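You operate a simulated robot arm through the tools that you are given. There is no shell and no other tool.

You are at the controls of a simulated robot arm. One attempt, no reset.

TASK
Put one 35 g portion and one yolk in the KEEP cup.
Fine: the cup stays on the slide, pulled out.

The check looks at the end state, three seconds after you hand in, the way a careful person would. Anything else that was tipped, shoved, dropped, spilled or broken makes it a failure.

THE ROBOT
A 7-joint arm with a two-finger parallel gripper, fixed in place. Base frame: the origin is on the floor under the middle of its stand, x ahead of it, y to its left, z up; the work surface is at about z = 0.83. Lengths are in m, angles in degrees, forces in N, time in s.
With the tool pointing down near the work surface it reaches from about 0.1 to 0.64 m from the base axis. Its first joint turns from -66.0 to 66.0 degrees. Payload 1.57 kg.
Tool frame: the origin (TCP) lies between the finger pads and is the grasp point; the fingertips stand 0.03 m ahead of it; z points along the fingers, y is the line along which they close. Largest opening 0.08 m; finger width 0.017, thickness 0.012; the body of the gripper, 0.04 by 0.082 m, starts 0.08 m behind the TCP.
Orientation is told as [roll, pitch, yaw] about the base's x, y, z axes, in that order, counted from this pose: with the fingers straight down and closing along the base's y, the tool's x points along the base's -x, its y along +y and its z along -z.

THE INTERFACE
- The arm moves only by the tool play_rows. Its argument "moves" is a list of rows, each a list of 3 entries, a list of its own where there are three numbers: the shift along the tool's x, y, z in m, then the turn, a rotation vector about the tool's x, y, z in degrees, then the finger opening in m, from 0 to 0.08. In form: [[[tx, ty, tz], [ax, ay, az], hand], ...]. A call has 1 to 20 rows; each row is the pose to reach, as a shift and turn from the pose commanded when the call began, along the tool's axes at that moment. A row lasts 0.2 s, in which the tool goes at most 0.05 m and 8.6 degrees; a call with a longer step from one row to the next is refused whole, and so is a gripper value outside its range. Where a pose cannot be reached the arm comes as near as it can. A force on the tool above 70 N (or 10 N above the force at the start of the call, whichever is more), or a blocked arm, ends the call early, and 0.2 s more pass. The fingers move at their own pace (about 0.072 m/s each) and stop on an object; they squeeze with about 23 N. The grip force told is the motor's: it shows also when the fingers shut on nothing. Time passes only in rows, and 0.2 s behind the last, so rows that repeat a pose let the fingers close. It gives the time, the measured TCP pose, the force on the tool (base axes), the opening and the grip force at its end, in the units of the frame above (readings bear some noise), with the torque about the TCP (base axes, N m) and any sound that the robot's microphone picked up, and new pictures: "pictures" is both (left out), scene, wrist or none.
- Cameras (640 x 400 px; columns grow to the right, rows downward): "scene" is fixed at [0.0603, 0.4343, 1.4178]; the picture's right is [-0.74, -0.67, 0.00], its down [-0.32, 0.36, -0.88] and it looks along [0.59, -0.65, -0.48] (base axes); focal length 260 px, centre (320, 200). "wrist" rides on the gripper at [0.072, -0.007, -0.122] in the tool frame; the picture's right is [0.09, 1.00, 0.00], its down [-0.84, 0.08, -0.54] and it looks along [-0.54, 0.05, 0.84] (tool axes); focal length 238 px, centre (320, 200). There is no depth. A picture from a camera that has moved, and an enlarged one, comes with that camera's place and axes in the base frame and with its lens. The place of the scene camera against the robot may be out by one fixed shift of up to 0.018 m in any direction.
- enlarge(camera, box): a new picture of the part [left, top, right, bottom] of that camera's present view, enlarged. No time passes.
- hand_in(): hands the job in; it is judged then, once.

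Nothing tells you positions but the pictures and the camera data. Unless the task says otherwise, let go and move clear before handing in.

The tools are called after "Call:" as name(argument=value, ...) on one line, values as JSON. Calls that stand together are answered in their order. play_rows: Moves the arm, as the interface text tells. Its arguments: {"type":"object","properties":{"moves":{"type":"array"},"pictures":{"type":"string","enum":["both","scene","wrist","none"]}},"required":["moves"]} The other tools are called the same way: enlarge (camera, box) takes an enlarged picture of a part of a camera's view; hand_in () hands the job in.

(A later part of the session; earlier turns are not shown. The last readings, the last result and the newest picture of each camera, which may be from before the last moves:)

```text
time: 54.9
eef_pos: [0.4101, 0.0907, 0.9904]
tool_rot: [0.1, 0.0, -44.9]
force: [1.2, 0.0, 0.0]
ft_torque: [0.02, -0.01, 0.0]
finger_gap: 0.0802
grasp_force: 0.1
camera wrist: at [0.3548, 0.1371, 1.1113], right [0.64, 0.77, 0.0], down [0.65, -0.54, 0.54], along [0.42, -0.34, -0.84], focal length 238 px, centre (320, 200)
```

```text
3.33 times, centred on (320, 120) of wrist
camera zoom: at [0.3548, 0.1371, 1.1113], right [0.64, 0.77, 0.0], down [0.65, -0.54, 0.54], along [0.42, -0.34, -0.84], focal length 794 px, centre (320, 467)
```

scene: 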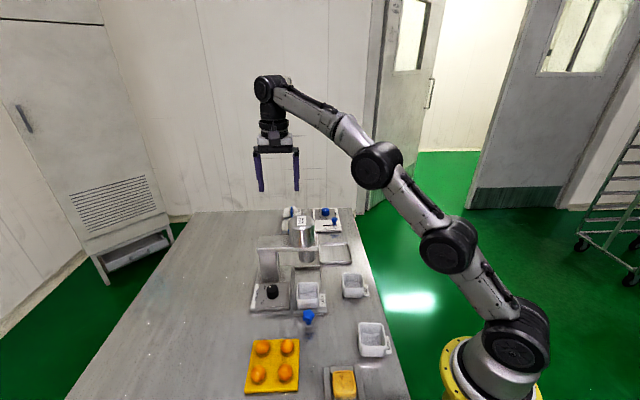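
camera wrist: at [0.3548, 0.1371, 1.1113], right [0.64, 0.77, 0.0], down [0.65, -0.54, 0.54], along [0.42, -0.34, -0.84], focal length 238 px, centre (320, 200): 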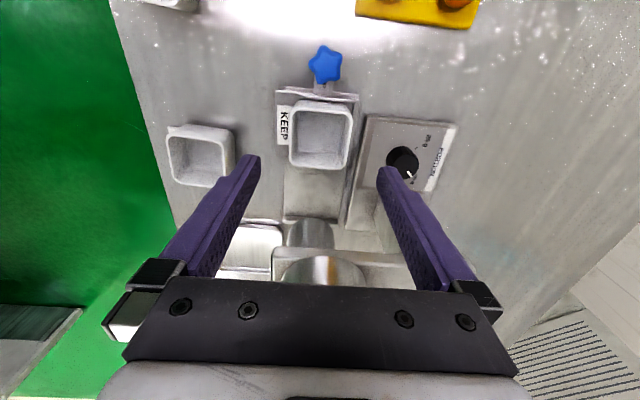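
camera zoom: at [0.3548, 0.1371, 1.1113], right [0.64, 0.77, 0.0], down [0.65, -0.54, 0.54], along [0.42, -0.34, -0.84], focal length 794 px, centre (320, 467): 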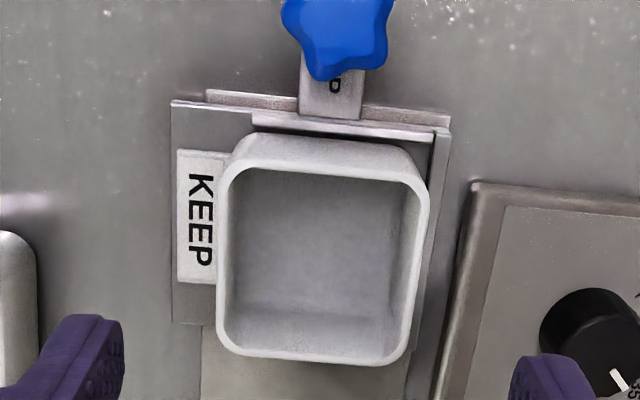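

The cup is still square and nearly centred in the pocket, so no re-grasp is needed. I'll go back to the star knob with the same lean.

Call:
play_rows(moves=[[[0.035, -0.0005, 0.0], [0, -6.7, 0], 0.07], [[0.07, -0.001, 0.003], [0, -13.4, 0], 0.06], [[0.105, -0.0016, 0.0074], [0, -20, 0], 0.05], [[0.0913, -0.0016, 0.045], [0, -20, 0], 0.05], [[0.0776, -0.0016, 0.0826], [0, -20, 0], 0.05], [[0.0708, -0.0016, 0.1014], [0, -20, 0], 0.05], [[0.0708, -0.0016, 0.1014], [0, -20, 0], 0.05]], pictures="wrist")

Call:
enlarge(camera="wrist", box=[240, 100, 400, 220])

```text
time: 56.5
eef_pos: [0.3587, 0.14, 0.8878]
tool_rot: [0.1, -20.0, -44.9]
force: [-0.4, 0.8, -0.3]
ft_torque: [-0.01, 0.03, 0.0]
finger_gap: 0.0503
grasp_force: 0.0
camera wrist: at [0.2761, 0.2127, 0.9772], right [0.64, 0.77, -0.03], down [0.48, -0.37, 0.8], along [0.6, -0.52, -0.61], focal length 238 px, centre (320, 200)
```

wrist: 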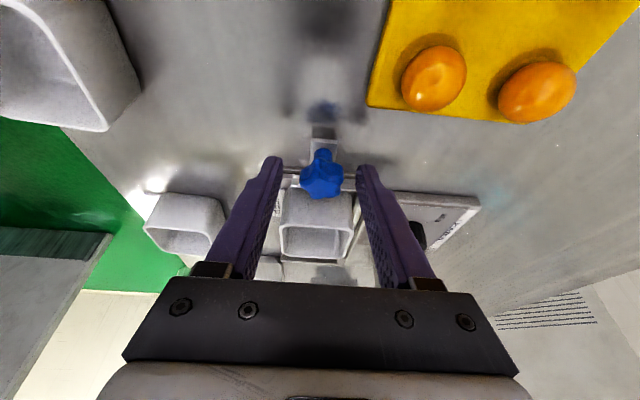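

```text
3.33 times, centred on (320, 160) of wrist
camera zoom: at [0.2761, 0.2127, 0.9772], right [0.64, 0.77, -0.03], down [0.48, -0.37, 0.8], along [0.6, -0.52, -0.61], focal length 794 px, centre (320, 333)
```

zoom: 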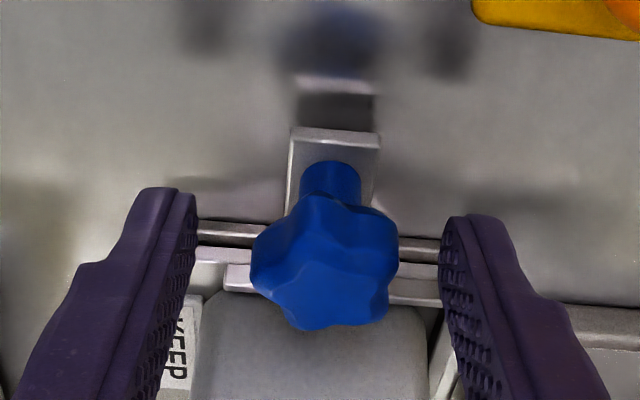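

Call:
play_rows(moves=[[[-0.0038, 0.001, 0.0014], [0, 0, 0], 0.05], [[-0.0038, 0.001, 0.0014], [0, 0, 0], 0.035], [[-0.0038, 0.001, 0.0014], [0, 0, 0], 0.02], [[-0.0038, 0.001, 0.0014], [0, 0, 0], 0.015], [[-0.0038, 0.001, 0.0014], [0, 0, 0], 0.015]], pictures="wrist")

Call:
enlarge(camera="wrist", box=[240, 100, 400, 220])

```text
time: 57.7
eef_pos: [0.3614, 0.1389, 0.8882]
tool_rot: [0.1, -20.0, -45.0]
force: [6.4, 5.0, -6.1]
ft_torque: [0.09, 0.01, -0.02]
finger_gap: 0.0283
grasp_force: 38.5
camera wrist: at [0.2803, 0.2112, 0.9776], right [0.64, 0.77, -0.03], down [0.48, -0.37, 0.8], along [0.6, -0.52, -0.61], focal length 238 px, centre (320, 200)
```

wrist: 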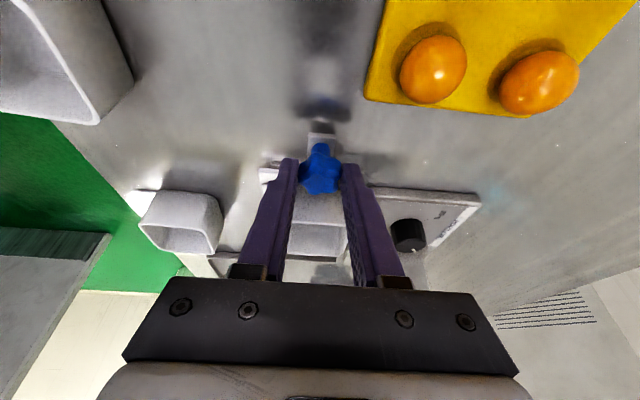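

```text
3.33 times, centred on (320, 160) of wrist
camera zoom: at [0.2803, 0.2112, 0.9776], right [0.64, 0.77, -0.03], down [0.48, -0.37, 0.8], along [0.6, -0.52, -0.61], focal length 794 px, centre (320, 333)
```

zoom: 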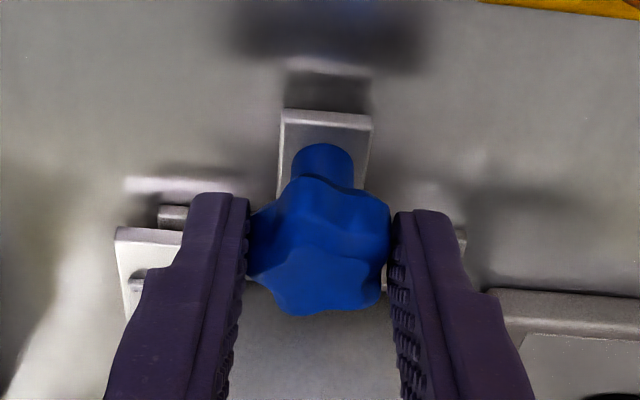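

Gripped. Pushing the slide in smoothly to its inner stop.

Call:
play_rows(moves=[[[-0.0019, 0, 0.0007], [0, 0, 0], 0.015], [[-0.0056, 0.0002, 0.0021], [0, 0, 0], 0.015], [[-0.0113, 0.0003, 0.0041], [0, 0, 0], 0.015], [[-0.0188, 0.0004, 0.0068], [0, 0, 0], 0.015], [[-0.0263, 0.0005, 0.0096], [0, 0, 0], 0.015], [[-0.0338, 0.0006, 0.0123], [0, 0, 0], 0.015], [[-0.0414, 0.0006, 0.015], [0, 0, 0], 0.015], [[-0.0489, 0.0006, 0.0178], [0, 0, 0], 0.015], [[-0.0564, 0.0006, 0.0205], [0, 0, 0], 0.015], [[-0.0639, 0.0008, 0.0233], [0, 0, 0], 0.015], [[-0.0714, 0.001, 0.026], [0, 0, 0], 0.015], [[-0.078, 0.001, 0.0284], [0, 0, 0], 0.015], [[-0.0837, 0.001, 0.0304], [0, 0, 0], 0.015], [[-0.0884, 0.001, 0.0321], [0, 0, 0], 0.015], [[-0.0912, 0.001, 0.0332], [0, 0, 0], 0.015], [[-0.0931, 0.001, 0.0339], [0, 0, 0], 0.015], [[-0.0949, 0.001, 0.0345], [0, 0, 0], 0.015]], pictures="wrist")

Call:
enlarge(camera="wrist", box=[240, 110, 400, 290])

```text
time: 61.3
eef_pos: [0.435, 0.0684, 0.8882]
tool_rot: [0.0, -20.0, -44.9]
force: [-8.3, 1.7, -2.9]
ft_torque: [-0.18, -0.32, -0.07]
finger_gap: 0.028
grasp_force: 30.7
camera wrist: at [0.3531, 0.1392, 0.9774], right [0.64, 0.77, -0.03], down [0.48, -0.37, 0.8], along [0.6, -0.53, -0.6], focal length 238 px, centre (320, 200)
```

wrist: 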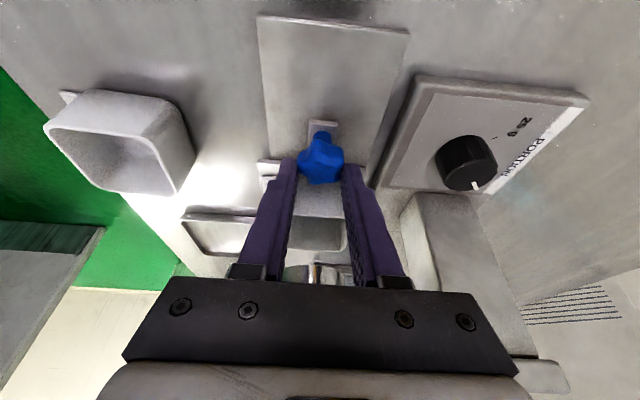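

```text
2.22 times, centred on (320, 200) of wrist
camera zoom: at [0.3531, 0.1392, 0.9774], right [0.64, 0.77, -0.03], down [0.48, -0.37, 0.8], along [0.6, -0.53, -0.6], focal length 530 px, centre (320, 200)
```

zoom: 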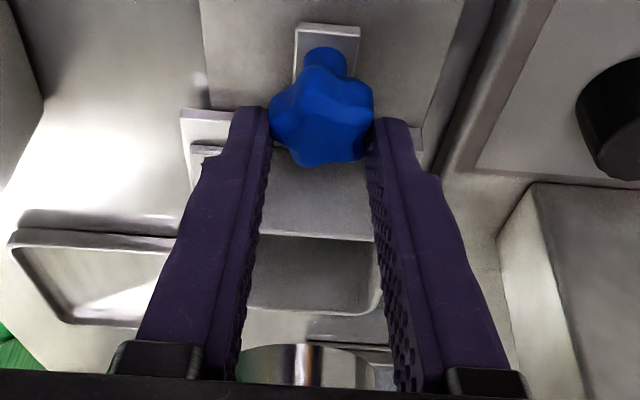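

The slide is at its inner stop. I'll release the star, back off, straighten up, and rise above hopper height.

Call:
play_rows(moves=[[[0.001, 0, 0], [0, 0, 0], 0.03], [[0.001, 0, 0], [0, 0, 0], 0.05], [[0.001, 0, 0], [0, 0, 0], 0.05], [[0.001, 0, -0.03], [0, 0, 0], 0.05], [[0.001, 0, -0.07], [0, 0, 0], 0.05], [[0.001, 0, -0.11], [0, 3, 0], 0.05], [[0.001, 0, -0.15], [0, 10, 0], 0.05], [[-0.0127, 0, -0.188], [0, 16, 0], 0.04], [[-0.0264, 0, -0.226], [0, 20, 0], 0.02], [[-0.0264, 0, -0.226], [0, 20, 0], 0.0], [[-0.0264, 0, -0.226], [0, 20, 0], 0.0]], pictures="both")

Call:
enlarge(camera="scene", box=[260, 210, 350, 320])

Call:
enlarge(camera="wrist", box=[260, 100, 380, 220])

```text
time: 63.7
eef_pos: [0.3965, 0.1053, 1.1123]
tool_rot: [0.1, 0.1, -44.9]
force: [0.0, 0.4, 0.2]
ft_torque: [0.02, 0.02, 0.03]
finger_gap: 0.0001
grasp_force: 21.2
camera wrist: at [0.3414, 0.1506, 1.2318], right [0.64, 0.77, 0.0], down [0.65, -0.54, 0.54], along [0.42, -0.34, -0.84], focal length 238 px, centre (320, 200)
```

scene: 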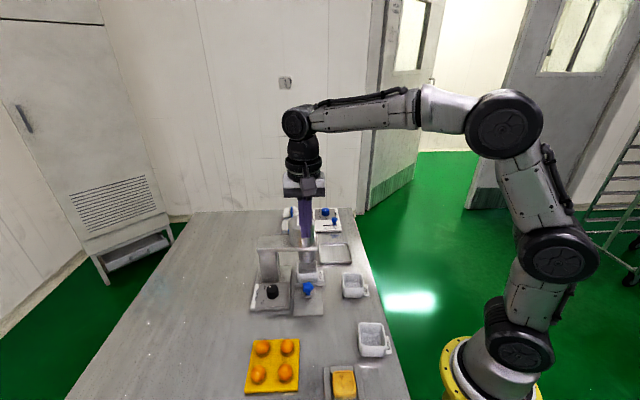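
wrist: 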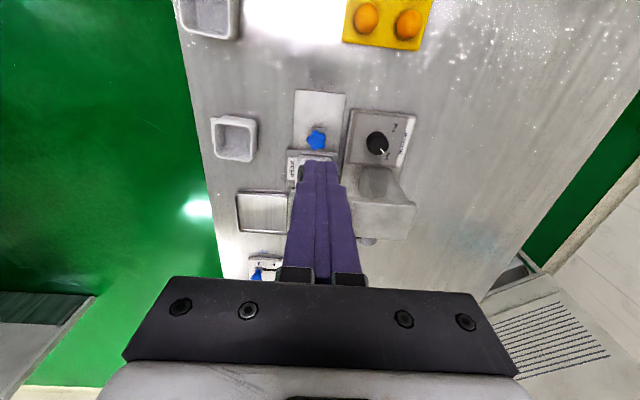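

```text
3.64 times, centred on (305, 265) of scene
camera zoom: at [0.0603, 0.4343, 1.4178], right [-0.74, -0.67, 0.0], down [-0.32, 0.36, -0.88], along [0.59, -0.65, -0.48], focal length 947 px, centre (374, -36)
```

zoom: 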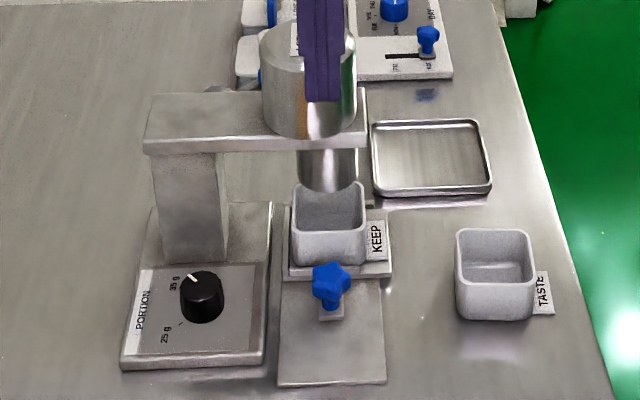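

```text
3.33 times, centred on (320, 160) of wrist
camera zoom: at [0.3414, 0.1506, 1.2318], right [0.64, 0.77, 0.0], down [0.65, -0.54, 0.54], along [0.42, -0.34, -0.84], focal length 794 px, centre (320, 333)
```

zoom: 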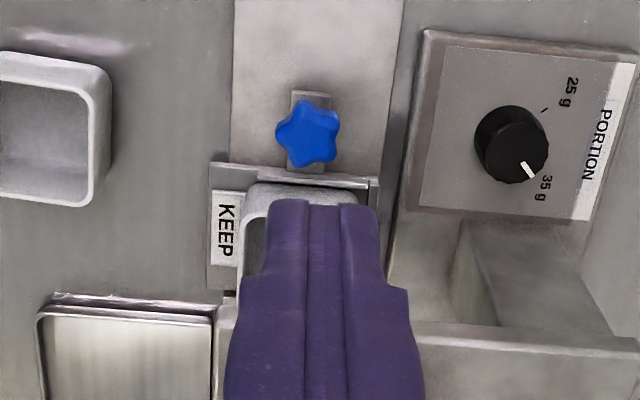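

The slide is in, and the cup sits under the nozzle within a few mm. I'll go over the lever with closed fingers.

Call:
play_rows(moves=[[[-0.043, 0.0096, -0.008], [0, 0, 0], 0.0], [[-0.0858, 0.0192, -0.008], [0, 0, 0], 0.0], [[-0.1286, 0.0289, -0.008], [0, 0, 0], 0.0], [[-0.1715, 0.0385, -0.008], [0, 0, 0], 0.0], [[-0.1715, 0.0385, -0.008], [0, 0, 0], 0.0]], pictures="both")

Call:
enlarge(camera="wrist", box=[250, 60, 400, 180])

```text
time: 64.9
eef_pos: [0.5463, 0.0095, 1.1191]
tool_rot: [0.0, 0.1, -44.8]
force: [-0.1, 0.4, 0.2]
ft_torque: [0.0, 0.01, 0.0]
finger_gap: 0.0
grasp_force: 21.1
camera wrist: at [0.4903, 0.0548, 1.2392], right [0.64, 0.77, 0.0], down [0.65, -0.54, 0.54], along [0.42, -0.34, -0.84], focal length 238 px, centre (320, 200)
```

scene: 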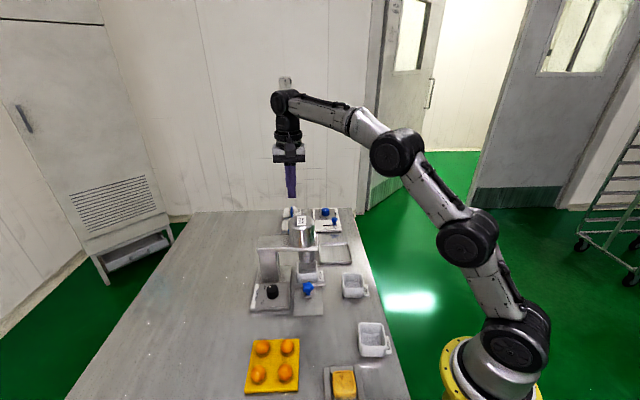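
wrist: 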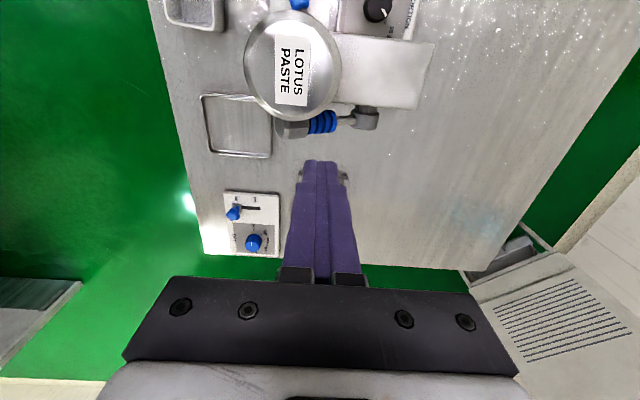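

```text
3.33 times, centred on (325, 120) of wrist
camera zoom: at [0.4903, 0.0548, 1.2392], right [0.64, 0.77, 0.0], down [0.65, -0.54, 0.54], along [0.42, -0.34, -0.84], focal length 794 px, centre (303, 467)
```

zoom: 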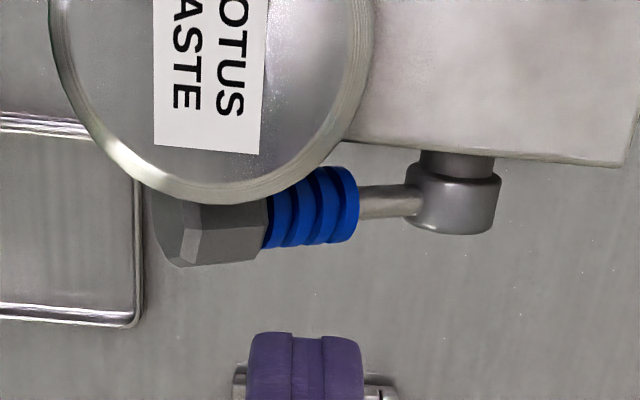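

Call:
play_rows(moves=[[[0.0045, 0.002, 0.04], [0, 0, 0], 0.0], [[0.0045, 0.002, 0.068], [0, 0, 0], 0.0], [[0.0045, 0.002, 0.074], [0, 0, 0], 0.0], [[0.0045, 0.002, 0.074], [0, 0, 0], 0.0]], pictures="both")

Call:
enlarge(camera="wrist", box=[250, 90, 400, 210])

Call:
enlarge(camera="scene", box=[260, 190, 340, 260])

```text
time: 65.9
eef_pos: [0.5468, 0.0154, 1.0435]
tool_rot: [0.1, 0.0, -44.9]
force: [1.0, -0.4, 1.1]
ft_torque: [0.01, 0.03, -0.03]
finger_gap: 0.0
grasp_force: 21.8
camera wrist: at [0.4901, 0.0607, 1.1641], right [0.64, 0.77, 0.0], down [0.65, -0.54, 0.54], along [0.42, -0.34, -0.84], focal length 238 px, centre (320, 200)
```

scene: 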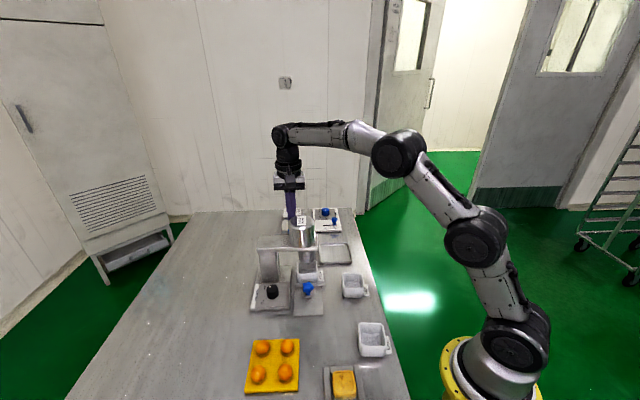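
wrist: 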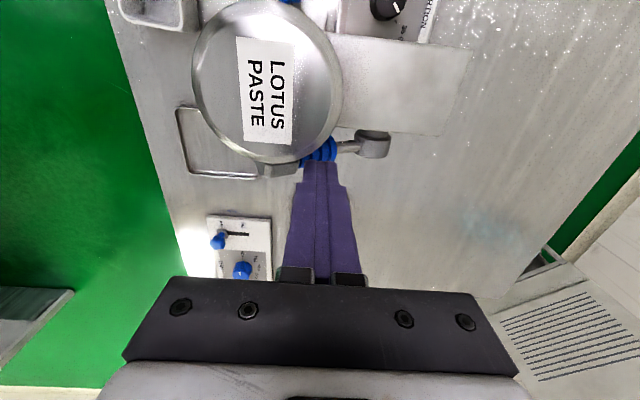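

```text
3.33 times, centred on (325, 150) of wrist
camera zoom: at [0.4901, 0.0607, 1.1641], right [0.64, 0.77, 0.0], down [0.65, -0.54, 0.54], along [0.42, -0.34, -0.84], focal length 794 px, centre (303, 367)
```

zoom: 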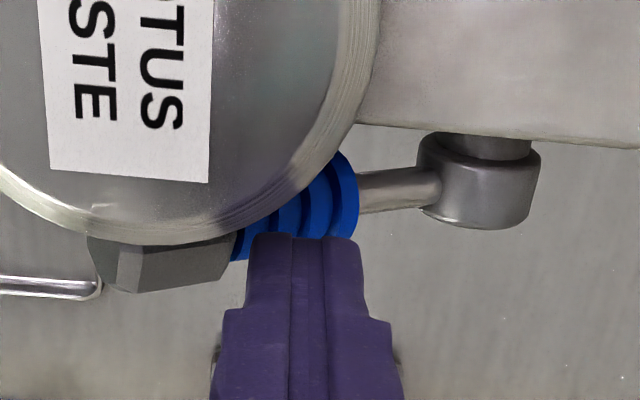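

```text
5.71 times, centred on (300, 225) of scene
camera zoom: at [0.0602, 0.4343, 1.4178], right [-0.74, -0.67, 0.0], down [-0.32, 0.36, -0.88], along [0.59, -0.65, -0.48], focal length 1488 px, centre (434, 57)
```

zoom: 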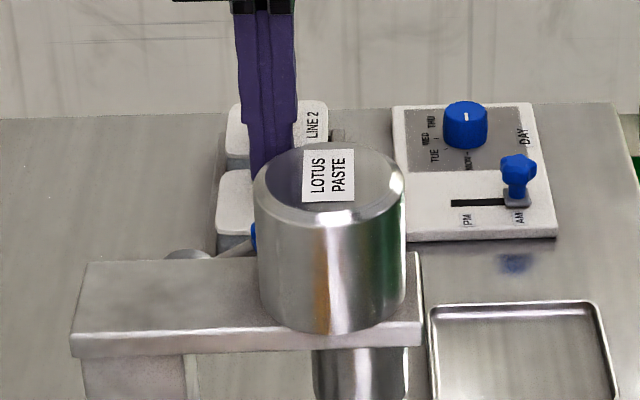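

The closed fingertips are right above the blue grip. I'll press down slowly.

Call:
play_rows(moves=[[[0.002, 0, 0.006], [0, 0, 0], 0.0], [[0.002, 0, 0.012], [0, 0, 0], 0.0], [[0.002, -0.001, 0.018], [0, 0, 0], 0.0], [[0.002, -0.002, 0.024], [0, 0, 0], 0.0], [[0.002, -0.003, 0.03], [0, 0, 0], 0.0]], pictures="both")

Call:
enlarge(camera="wrist", box=[250, 90, 400, 210])

Call:
enlarge(camera="scene", box=[270, 200, 350, 300])

```text
time: 67.1
eef_pos: [0.5412, 0.0148, 1.0141]
tool_rot: [0.1, 0.0, -44.9]
force: [-0.8, -1.6, 4.0]
ft_torque: [-0.1, 0.06, 0.01]
finger_gap: 0.0
grasp_force: 21.2
camera wrist: at [0.4855, 0.0601, 1.1355], right [0.64, 0.77, 0.0], down [0.65, -0.54, 0.54], along [0.42, -0.34, -0.84], focal length 238 px, centre (320, 200)
```

scene: 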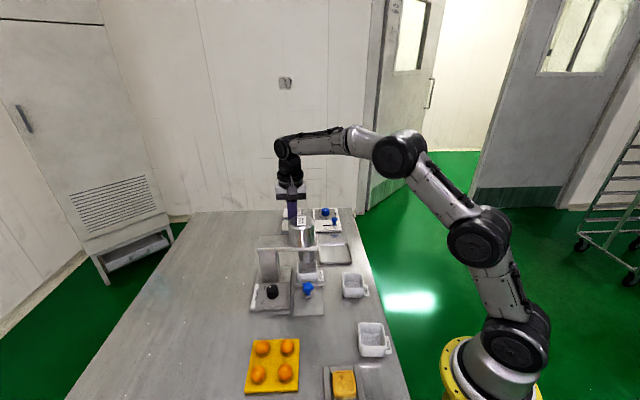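
wrist: 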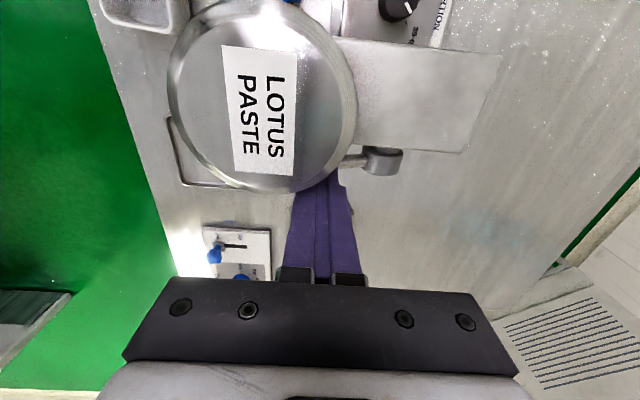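

```text
3.33 times, centred on (325, 150) of wrist
camera zoom: at [0.4855, 0.0601, 1.1355], right [0.64, 0.77, 0.0], down [0.65, -0.54, 0.54], along [0.42, -0.34, -0.84], focal length 794 px, centre (303, 367)
```

zoom: 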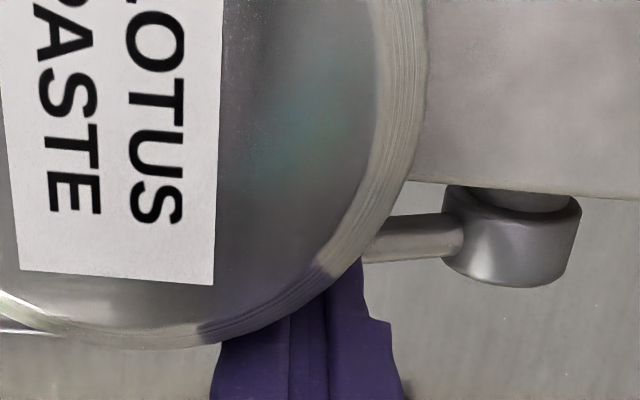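

```text
4.00 times, centred on (310, 250) of scene
camera zoom: at [0.0601, 0.4343, 1.4178], right [-0.74, -0.67, 0.0], down [-0.32, 0.36, -0.88], along [0.59, -0.65, -0.48], focal length 1041 px, centre (360, 0)
```

zoom: 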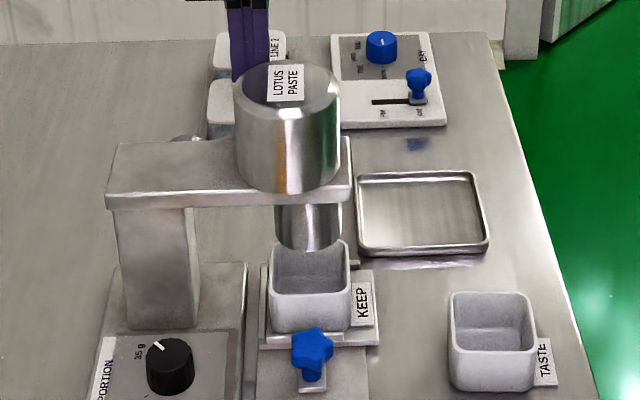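

The lever is moving under a light force. Continuing down.

Call:
play_rows(moves=[[[0, -0.002, 0.006], [0, 0, 0], 0.0], [[0, -0.004, 0.012], [0, 0, 0], 0.0], [[0, -0.006, 0.018], [0, 0, 0], 0.0], [[0, -0.007, 0.024], [0, 0, 0], 0.0], [[0, -0.008, 0.03], [0, 0, 0], 0.0]], pictures="both")

Call:
enlarge(camera="wrist", box=[250, 110, 400, 230])

Call:
enlarge(camera="scene", box=[270, 200, 350, 300])

```text
time: 68.3
eef_pos: [0.5364, 0.0088, 0.9857]
tool_rot: [0.0, -0.1, -44.9]
force: [-3.4, -3.9, 7.8]
ft_torque: [-0.06, 0.03, -0.01]
finger_gap: 0.0
grasp_force: 21.0
camera wrist: at [0.4801, 0.0543, 1.1065], right [0.64, 0.77, 0.0], down [0.65, -0.54, 0.54], along [0.42, -0.35, -0.84], focal length 238 px, centre (320, 200)
```

scene: 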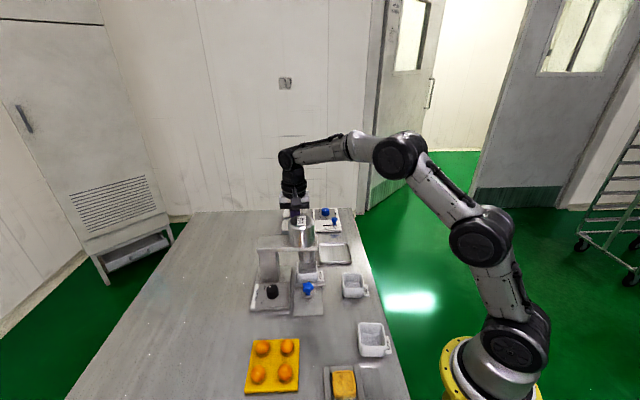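
wrist: 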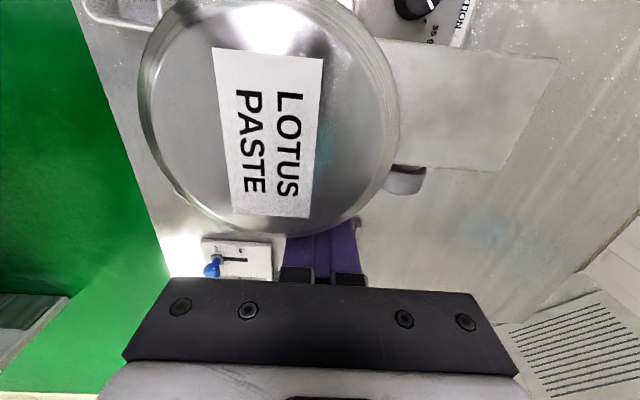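

```text
3.33 times, centred on (325, 170) of wrist
camera zoom: at [0.4801, 0.0543, 1.1065], right [0.64, 0.77, 0.0], down [0.65, -0.54, 0.54], along [0.42, -0.35, -0.84], focal length 794 px, centre (303, 300)
```

zoom: 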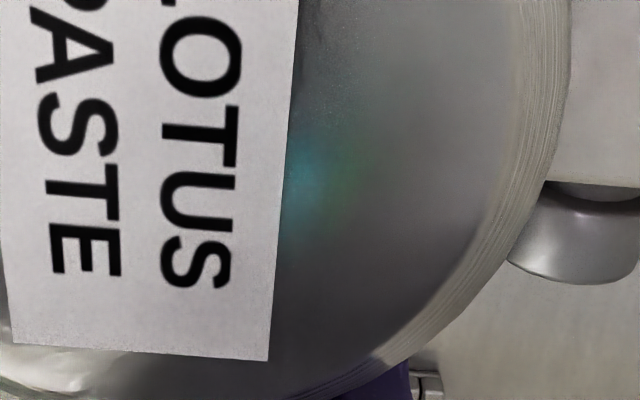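

```text
4.00 times, centred on (310, 250) of scene
camera zoom: at [0.06, 0.4342, 1.4178], right [-0.74, -0.67, 0.0], down [-0.32, 0.36, -0.88], along [0.59, -0.65, -0.48], focal length 1041 px, centre (360, 0)
```

zoom: 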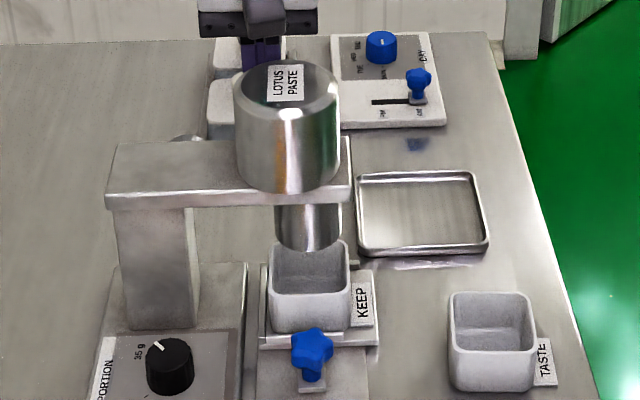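

Call:
play_rows(moves=[[[-0.0025, 0.001, 0.005], [0, 0, 0], 0.0], [[-0.003, 0.002, 0.011], [0, 0, 0], 0.0], [[-0.003, 0.003, 0.017], [0, 0, 0], 0.0], [[-0.003, 0.004, 0.023], [0, 0, 0], 0.0]], pictures="both")

Call:
enlarge(camera="scene", box=[270, 200, 350, 300])

```text
time: 69.3
eef_pos: [0.5388, 0.0084, 0.9734]
tool_rot: [-0.1, -0.2, -44.9]
force: [-13.4, -2.1, 12.3]
ft_torque: [0.04, 0.31, 0.05]
finger_gap: 0.0
grasp_force: 21.4
stopped in row 4: the force on the tool passed its limit at 73 N (the readings are from after the stop); the commanded pose is now the measured one
camera wrist: at [0.4829, 0.0544, 1.0945], right [0.64, 0.77, 0.0], down [0.65, -0.53, 0.54], along [0.42, -0.35, -0.84], focal length 238 px, centre (320, 200)
```

scene: 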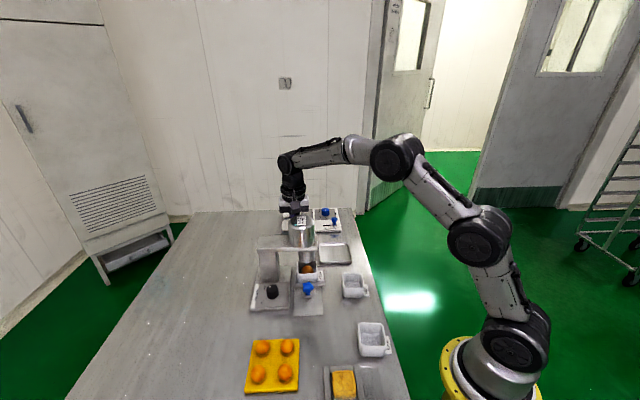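
wrist: 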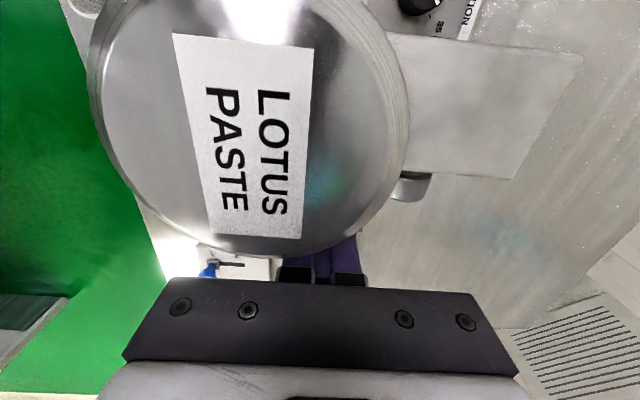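

```text
4.00 times, centred on (310, 250) of scene
camera zoom: at [0.0597, 0.4343, 1.4178], right [-0.74, -0.67, 0.0], down [-0.32, 0.36, -0.88], along [0.59, -0.65, -0.48], focal length 1041 px, centre (360, 0)
```

zoom: 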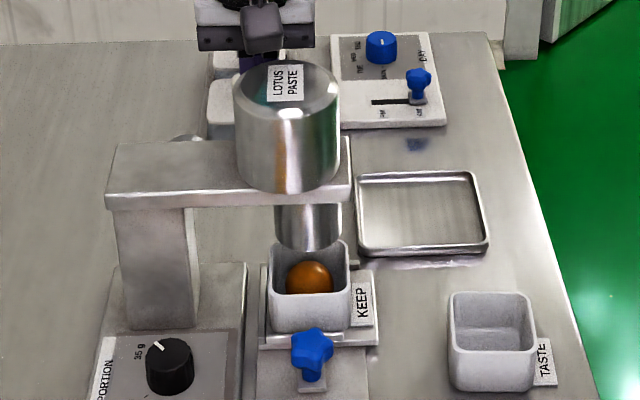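

A brown ball of paste dropped into the KEEP cup and the lever hit its stop. Lifting straight off the lever, with no second stroke.

Call:
play_rows(moves=[[[0, 0, -0.01], [0, 0, 0], 0.0], [[0, 0.002, -0.03], [0, 0, 0], 0.0], [[0, 0.004, -0.06], [0, 0, 0], 0.0], [[0, 0.004, -0.1], [0, 0, 0], 0.0], [[0, 0.004, -0.145], [0, 0, 0], 0.0], [[0, 0.004, -0.145], [0, 0, 0], 0.0]], pictures="both")

Call:
enlarge(camera="scene", box=[285, 245, 335, 300])

Call:
enlarge(camera="wrist", box=[250, 60, 400, 180])

```text
time: 70.7
eef_pos: [0.5434, 0.0119, 1.1173]
tool_rot: [0.0, -0.1, -44.9]
force: [0.4, -1.0, 0.4]
ft_torque: [0.02, -0.01, -0.03]
finger_gap: 0.0
grasp_force: 21.3
camera wrist: at [0.4879, 0.0582, 1.2383], right [0.64, 0.77, 0.0], down [0.65, -0.54, 0.54], along [0.42, -0.35, -0.84], focal length 238 px, centre (320, 200)
```

scene: 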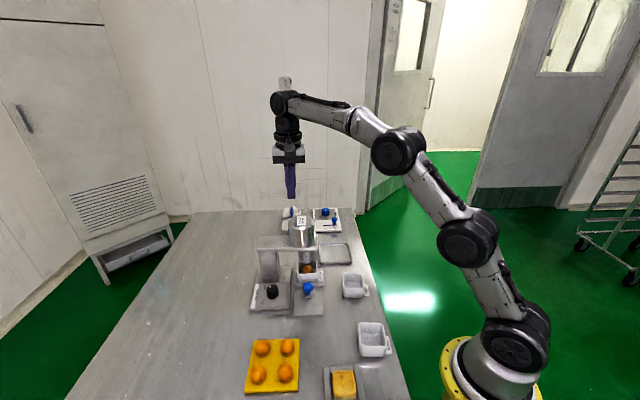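
wrist: 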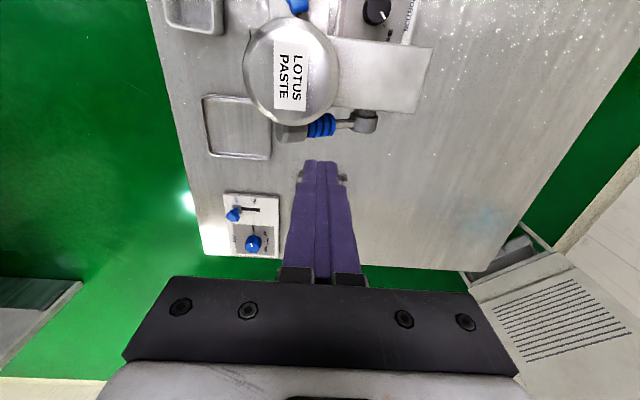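

```text
7.27 times, centred on (310, 272) of scene
camera zoom: at [0.0602, 0.4343, 1.4178], right [-0.74, -0.67, 0.0], down [-0.32, 0.36, -0.88], along [0.59, -0.65, -0.48], focal length 1893 px, centre (393, -327)
```

zoom: 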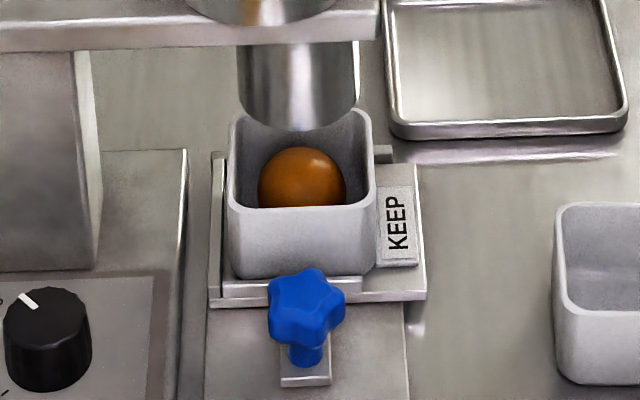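

```text
3.33 times, centred on (325, 120) of wrist
camera zoom: at [0.4879, 0.0582, 1.2383], right [0.64, 0.77, 0.0], down [0.65, -0.54, 0.54], along [0.42, -0.35, -0.84], focal length 794 px, centre (303, 467)
```

zoom: 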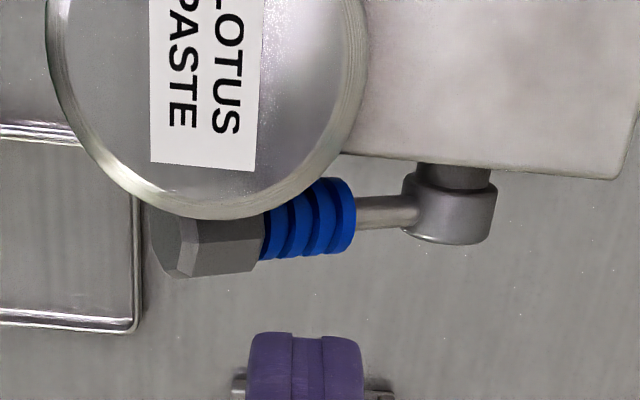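

The lever sprang back on its own and one portion is in the cup, with nothing spilled. Now I'll go back to the star knob to pull the slide out gently.

Call:
play_rows(moves=[[[0.0424, -0.0093, -0.005], [0, 0, 0], 0.02], [[0.0848, -0.0186, -0.005], [0, 0, 0], 0.04], [[0.1272, -0.0279, -0.005], [0, 0, 0], 0.05], [[0.1696, -0.0372, 0.0], [0, 0, 0], 0.05], [[0.1696, -0.0372, 0.03], [0, -7, 0], 0.05], [[0.1696, -0.0372, 0.06], [0, -14, 0], 0.05], [[0.1696, -0.0372, 0.087], [0, -20, 0], 0.05], [[0.1696, -0.0372, 0.087], [0, -20, 0], 0.05]], pictures="both")

Call:
enlarge(camera="wrist", box=[270, 80, 370, 200])

```text
time: 72.5
eef_pos: [0.3952, 0.1063, 1.0295]
tool_rot: [0.2, -20.2, -44.9]
force: [0.2, 0.0, -0.5]
ft_torque: [-0.01, 0.01, 0.03]
finger_gap: 0.0498
grasp_force: 0.1
camera wrist: at [0.3141, 0.1781, 1.1179], right [0.64, 0.77, -0.03], down [0.48, -0.37, 0.8], along [0.6, -0.53, -0.6], focal length 238 px, centre (320, 200)
```

scene: 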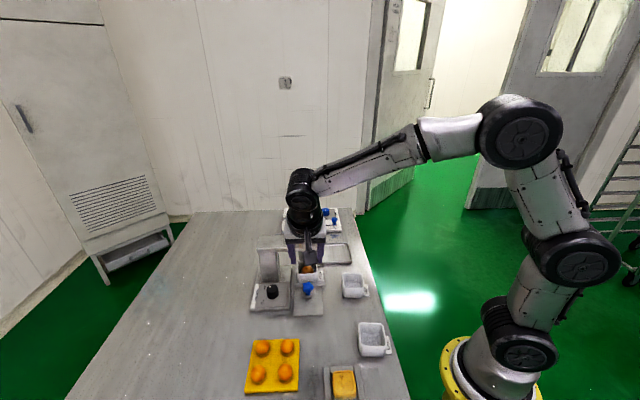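
wrist: 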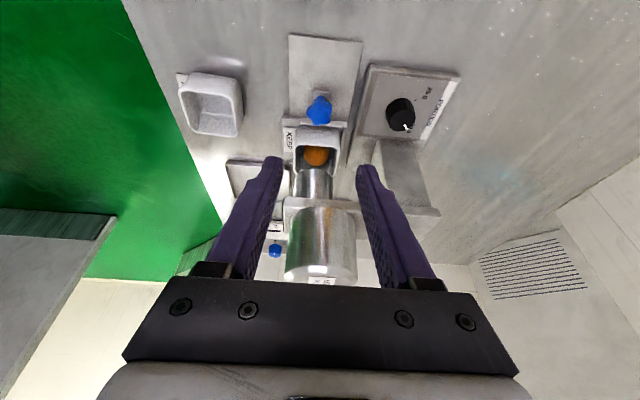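

```text
3.33 times, centred on (320, 140) of wrist
camera zoom: at [0.3141, 0.1781, 1.1179], right [0.64, 0.77, -0.03], down [0.48, -0.37, 0.8], along [0.6, -0.53, -0.6], focal length 794 px, centre (320, 400)
```

zoom: 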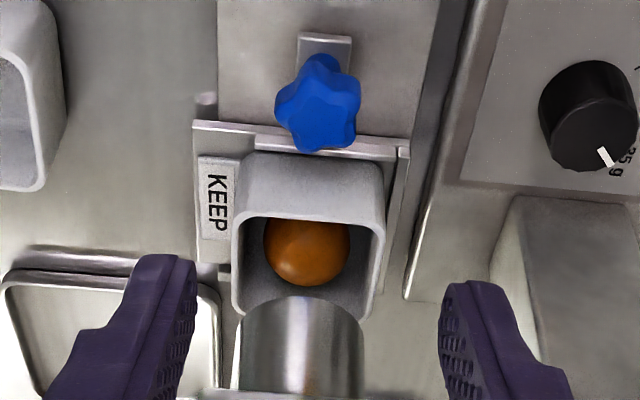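

Call:
play_rows(moves=[[[0.007, -0.002, 0.045], [0, 0, 0], 0.05], [[0.007, -0.002, 0.09], [0, 0, 0], 0.05], [[0.007, -0.002, 0.125], [0, 0, 0], 0.05], [[0.007, -0.002, 0.146], [0, 0, 0], 0.05], [[0.007, -0.002, 0.146], [0, 0, 0], 0.05]], pictures="wrist")

Call:
enlarge(camera="wrist", box=[240, 100, 400, 220])

```text
time: 73.7
eef_pos: [0.4275, 0.0716, 0.8903]
tool_rot: [0.0, -20.1, -44.9]
force: [0.0, 0.7, 0.5]
ft_torque: [0.01, 0.0, 0.0]
finger_gap: 0.0502
grasp_force: 0.1
camera wrist: at [0.3445, 0.1427, 0.9786], right [0.64, 0.77, -0.03], down [0.48, -0.37, 0.8], along [0.6, -0.53, -0.6], focal length 238 px, centre (320, 200)
```

wrist: 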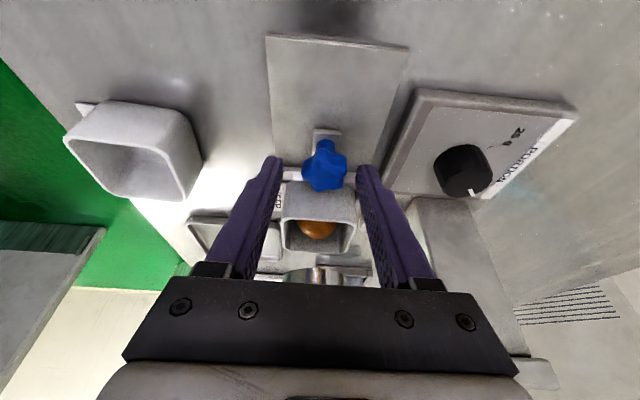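

```text
3.33 times, centred on (320, 160) of wrist
camera zoom: at [0.3445, 0.1427, 0.9786], right [0.64, 0.77, -0.03], down [0.48, -0.37, 0.8], along [0.6, -0.53, -0.6], focal length 794 px, centre (320, 333)
```

zoom: 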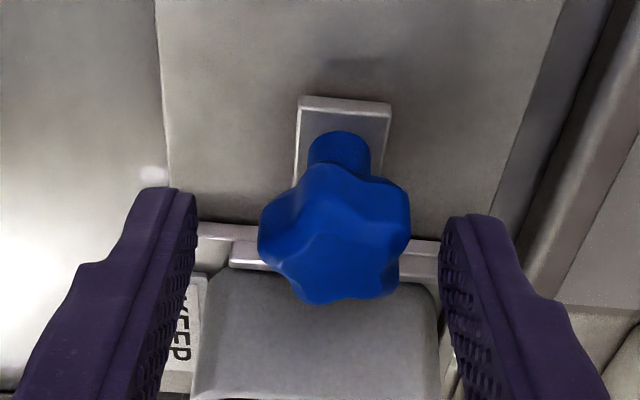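

Call:
play_rows(moves=[[[0.0007, 0.003, 0.0019], [0, 0, 0], 0.05], [[0.0007, 0.003, 0.0019], [0, 0, 0], 0.035], [[0.0007, 0.003, 0.0019], [0, 0, 0], 0.02], [[0.0007, 0.003, 0.0019], [0, 0, 0], 0.015], [[0.0007, 0.003, 0.0019], [0, 0, 0], 0.015]], pictures="wrist")

```text
time: 74.9
eef_pos: [0.4282, 0.0736, 0.8881]
tool_rot: [0.0, -20.0, -44.9]
force: [-1.8, -1.1, 1.8]
ft_torque: [-0.12, -0.03, 0.02]
finger_gap: 0.0282
grasp_force: 38.1
camera wrist: at [0.3461, 0.1459, 0.9765], right [0.64, 0.77, -0.03], down [0.48, -0.37, 0.8], along [0.6, -0.53, -0.6], focal length 238 px, centre (320, 200)
```

wrist: 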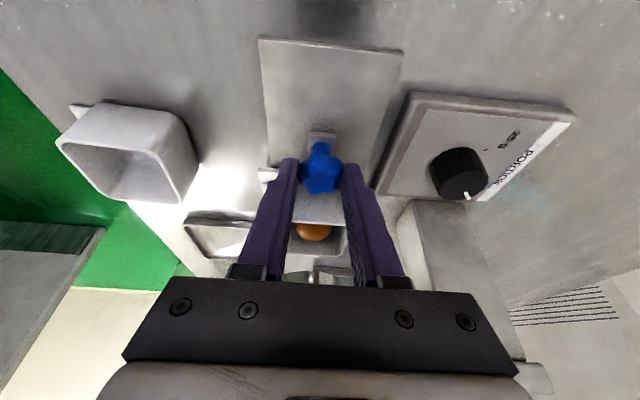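

Gripped with no residual force. Pulling the slide out smoothly.

Call:
play_rows(moves=[[[0.0014, 0, -0.0005], [0, 0, 0], 0.015], [[0.0042, 0, -0.0015], [0, 0, 0], 0.015], [[0.0085, 0, -0.0031], [0, 0, 0], 0.015], [[0.015, 0, -0.0055], [0, 0, 0], 0.015], [[0.0226, 0, -0.0082], [0, 0, 0], 0.015], [[0.0301, 0, -0.0109], [0, 0, 0], 0.015], [[0.0376, 0, -0.0137], [0, 0, 0], 0.015], [[0.0451, 0, -0.0164], [0, 0, 0], 0.015], [[0.0526, 0, -0.0192], [0, 0, 0], 0.015], [[0.0602, 0, -0.0219], [0, 0, 0], 0.015], [[0.0677, 0, -0.0246], [0, 0, 0], 0.015], [[0.0743, 0, -0.027], [0, 0, 0], 0.015], [[0.0799, 0, -0.0291], [0, 0, 0], 0.015], [[0.0846, 0, -0.0308], [0, 0, 0], 0.015], [[0.0874, 0, -0.0318], [0, 0, 0], 0.015]], pictures="both")

Call:
enlarge(camera="wrist", box=[240, 100, 400, 290])

```text
time: 78.1
eef_pos: [0.3641, 0.14, 0.8884]
tool_rot: [-0.1, -20.3, -45.0]
force: [17.0, -19.3, -11.3]
ft_torque: [0.25, 0.11, 0.11]
finger_gap: 0.0282
grasp_force: 38.6
camera wrist: at [0.2811, 0.2112, 0.9763], right [0.64, 0.77, -0.03], down [0.48, -0.37, 0.8], along [0.6, -0.53, -0.6], focal length 238 px, centre (320, 200)
```

scene: 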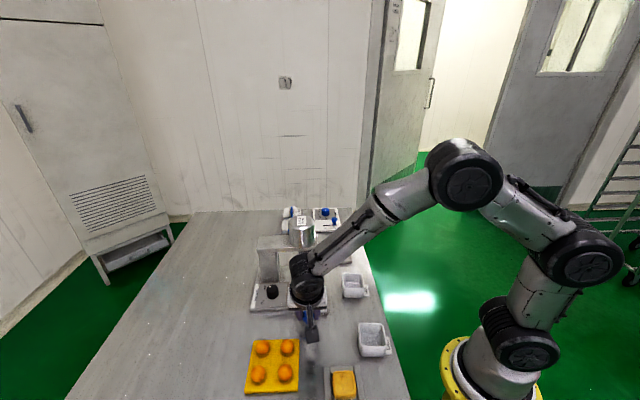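
wrist: 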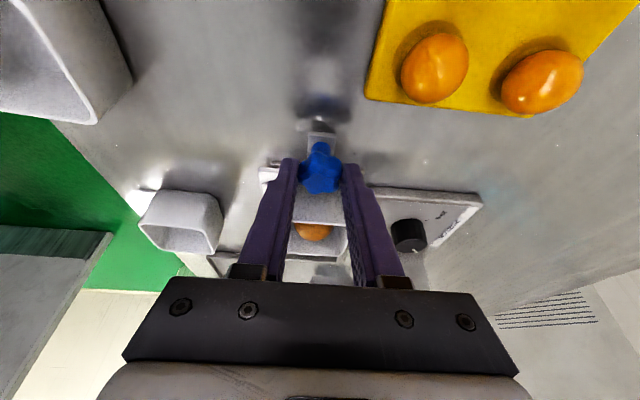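

```text
2.11 times, centred on (320, 195) of wrist
camera zoom: at [0.2811, 0.2112, 0.9763], right [0.64, 0.77, -0.03], down [0.48, -0.37, 0.8], along [0.6, -0.53, -0.6], focal length 502 px, centre (320, 210)
```

zoom: 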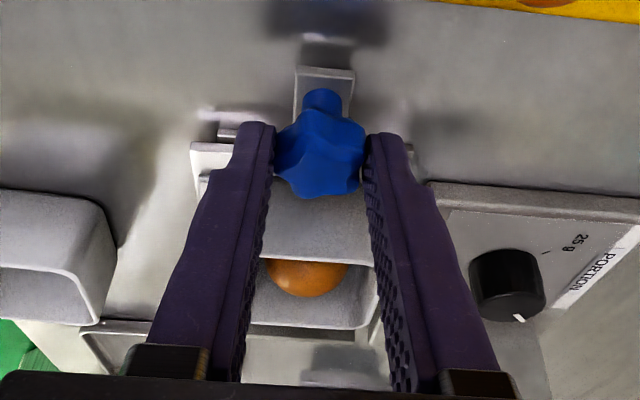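

The slide is out at its stop with the portion in the cup. I'll release, back away, and look.

Call:
play_rows(moves=[[[-0.002, 0, 0.0012], [0, 0, 0], 0.015], [[-0.002, 0, 0.0012], [0, 0, 0], 0.03], [[-0.002, 0, 0.0012], [0, 0, 0], 0.05], [[-0.002, 0, 0.0012], [0, 0, 0], 0.05], [[-0.002, 0, -0.03], [0, 0, 0], 0.05], [[-0.002, 0, -0.07], [0, 0, 0], 0.05], [[-0.002, 0, -0.11], [0, 3, 0], 0.05], [[-0.002, 0, -0.15], [0, 10, 0], 0.06], [[-0.002, 0, -0.17], [0, 18, 0], 0.06], [[-0.002, 0, -0.17], [0, 20, 0], 0.06], [[-0.002, 0, -0.17], [0, 20, 0], 0.06]], pictures="both")

Call:
enlarge(camera="wrist", box=[270, 140, 370, 240])

Call:
enlarge(camera="wrist", box=[310, 20, 450, 150])

Call:
enlarge(camera="scene", box=[230, 320, 330, 400])

```text
time: 80.5
eef_pos: [0.3204, 0.1797, 1.0487]
tool_rot: [0.1, 0.0, -44.9]
force: [0.4, 0.7, 0.9]
ft_torque: [0.0, -0.01, -0.02]
finger_gap: 0.0599
grasp_force: 0.0
camera wrist: at [0.2649, 0.2262, 1.1696], right [0.64, 0.77, 0.0], down [0.65, -0.54, 0.54], along [0.42, -0.35, -0.84], focal length 238 px, centre (320, 200)
```

scene: 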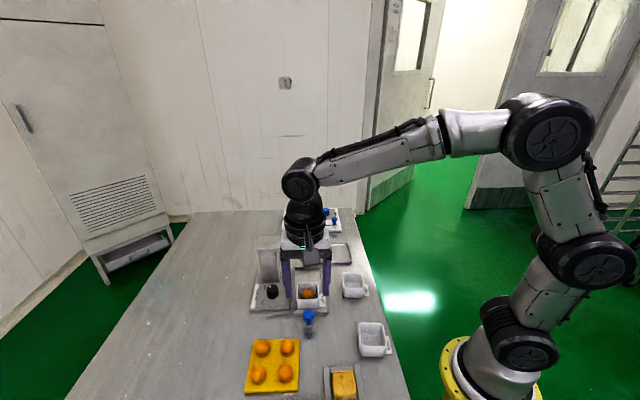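
wrist: 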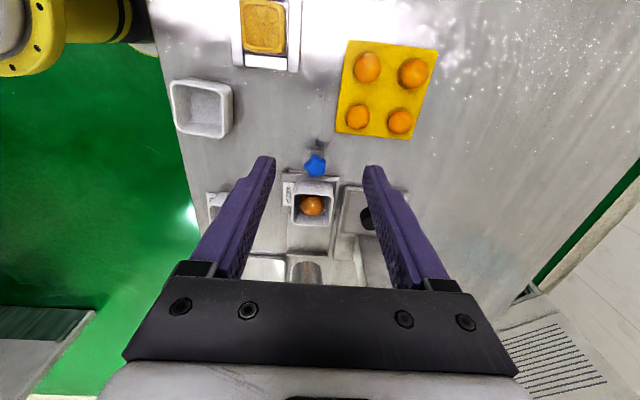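

```text
4.00 times, centred on (320, 190) of wrist
camera zoom: at [0.2649, 0.2262, 1.1696], right [0.64, 0.77, 0.0], down [0.65, -0.54, 0.54], along [0.42, -0.35, -0.84], focal length 953 px, centre (320, 240)
```

zoom: 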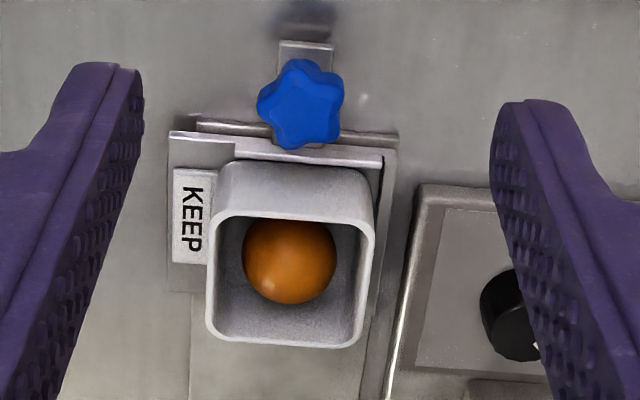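

```text
3.08 times, centred on (380, 85) of wrist
camera zoom: at [0.2649, 0.2262, 1.1696], right [0.64, 0.77, 0.0], down [0.65, -0.54, 0.54], along [0.42, -0.35, -0.84], focal length 733 px, centre (135, 554)
```

zoom: 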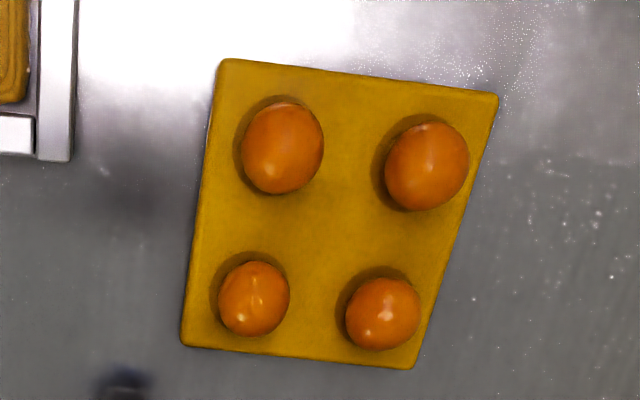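

```text
5.00 times, centred on (280, 360) of scene
camera zoom: at [0.0603, 0.4343, 1.4178], right [-0.74, -0.67, 0.0], down [-0.32, 0.36, -0.88], along [0.59, -0.65, -0.48], focal length 1302 px, centre (520, -600)
```

zoom: 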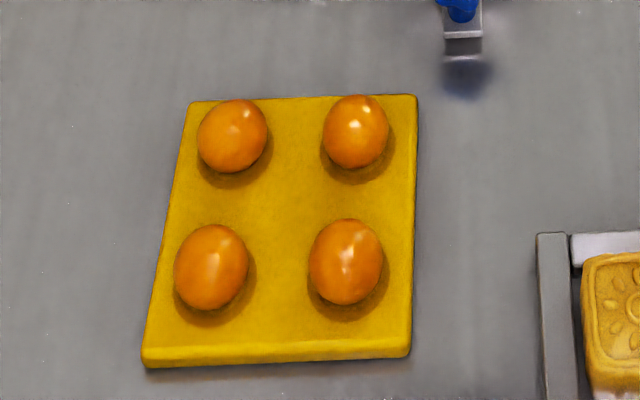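

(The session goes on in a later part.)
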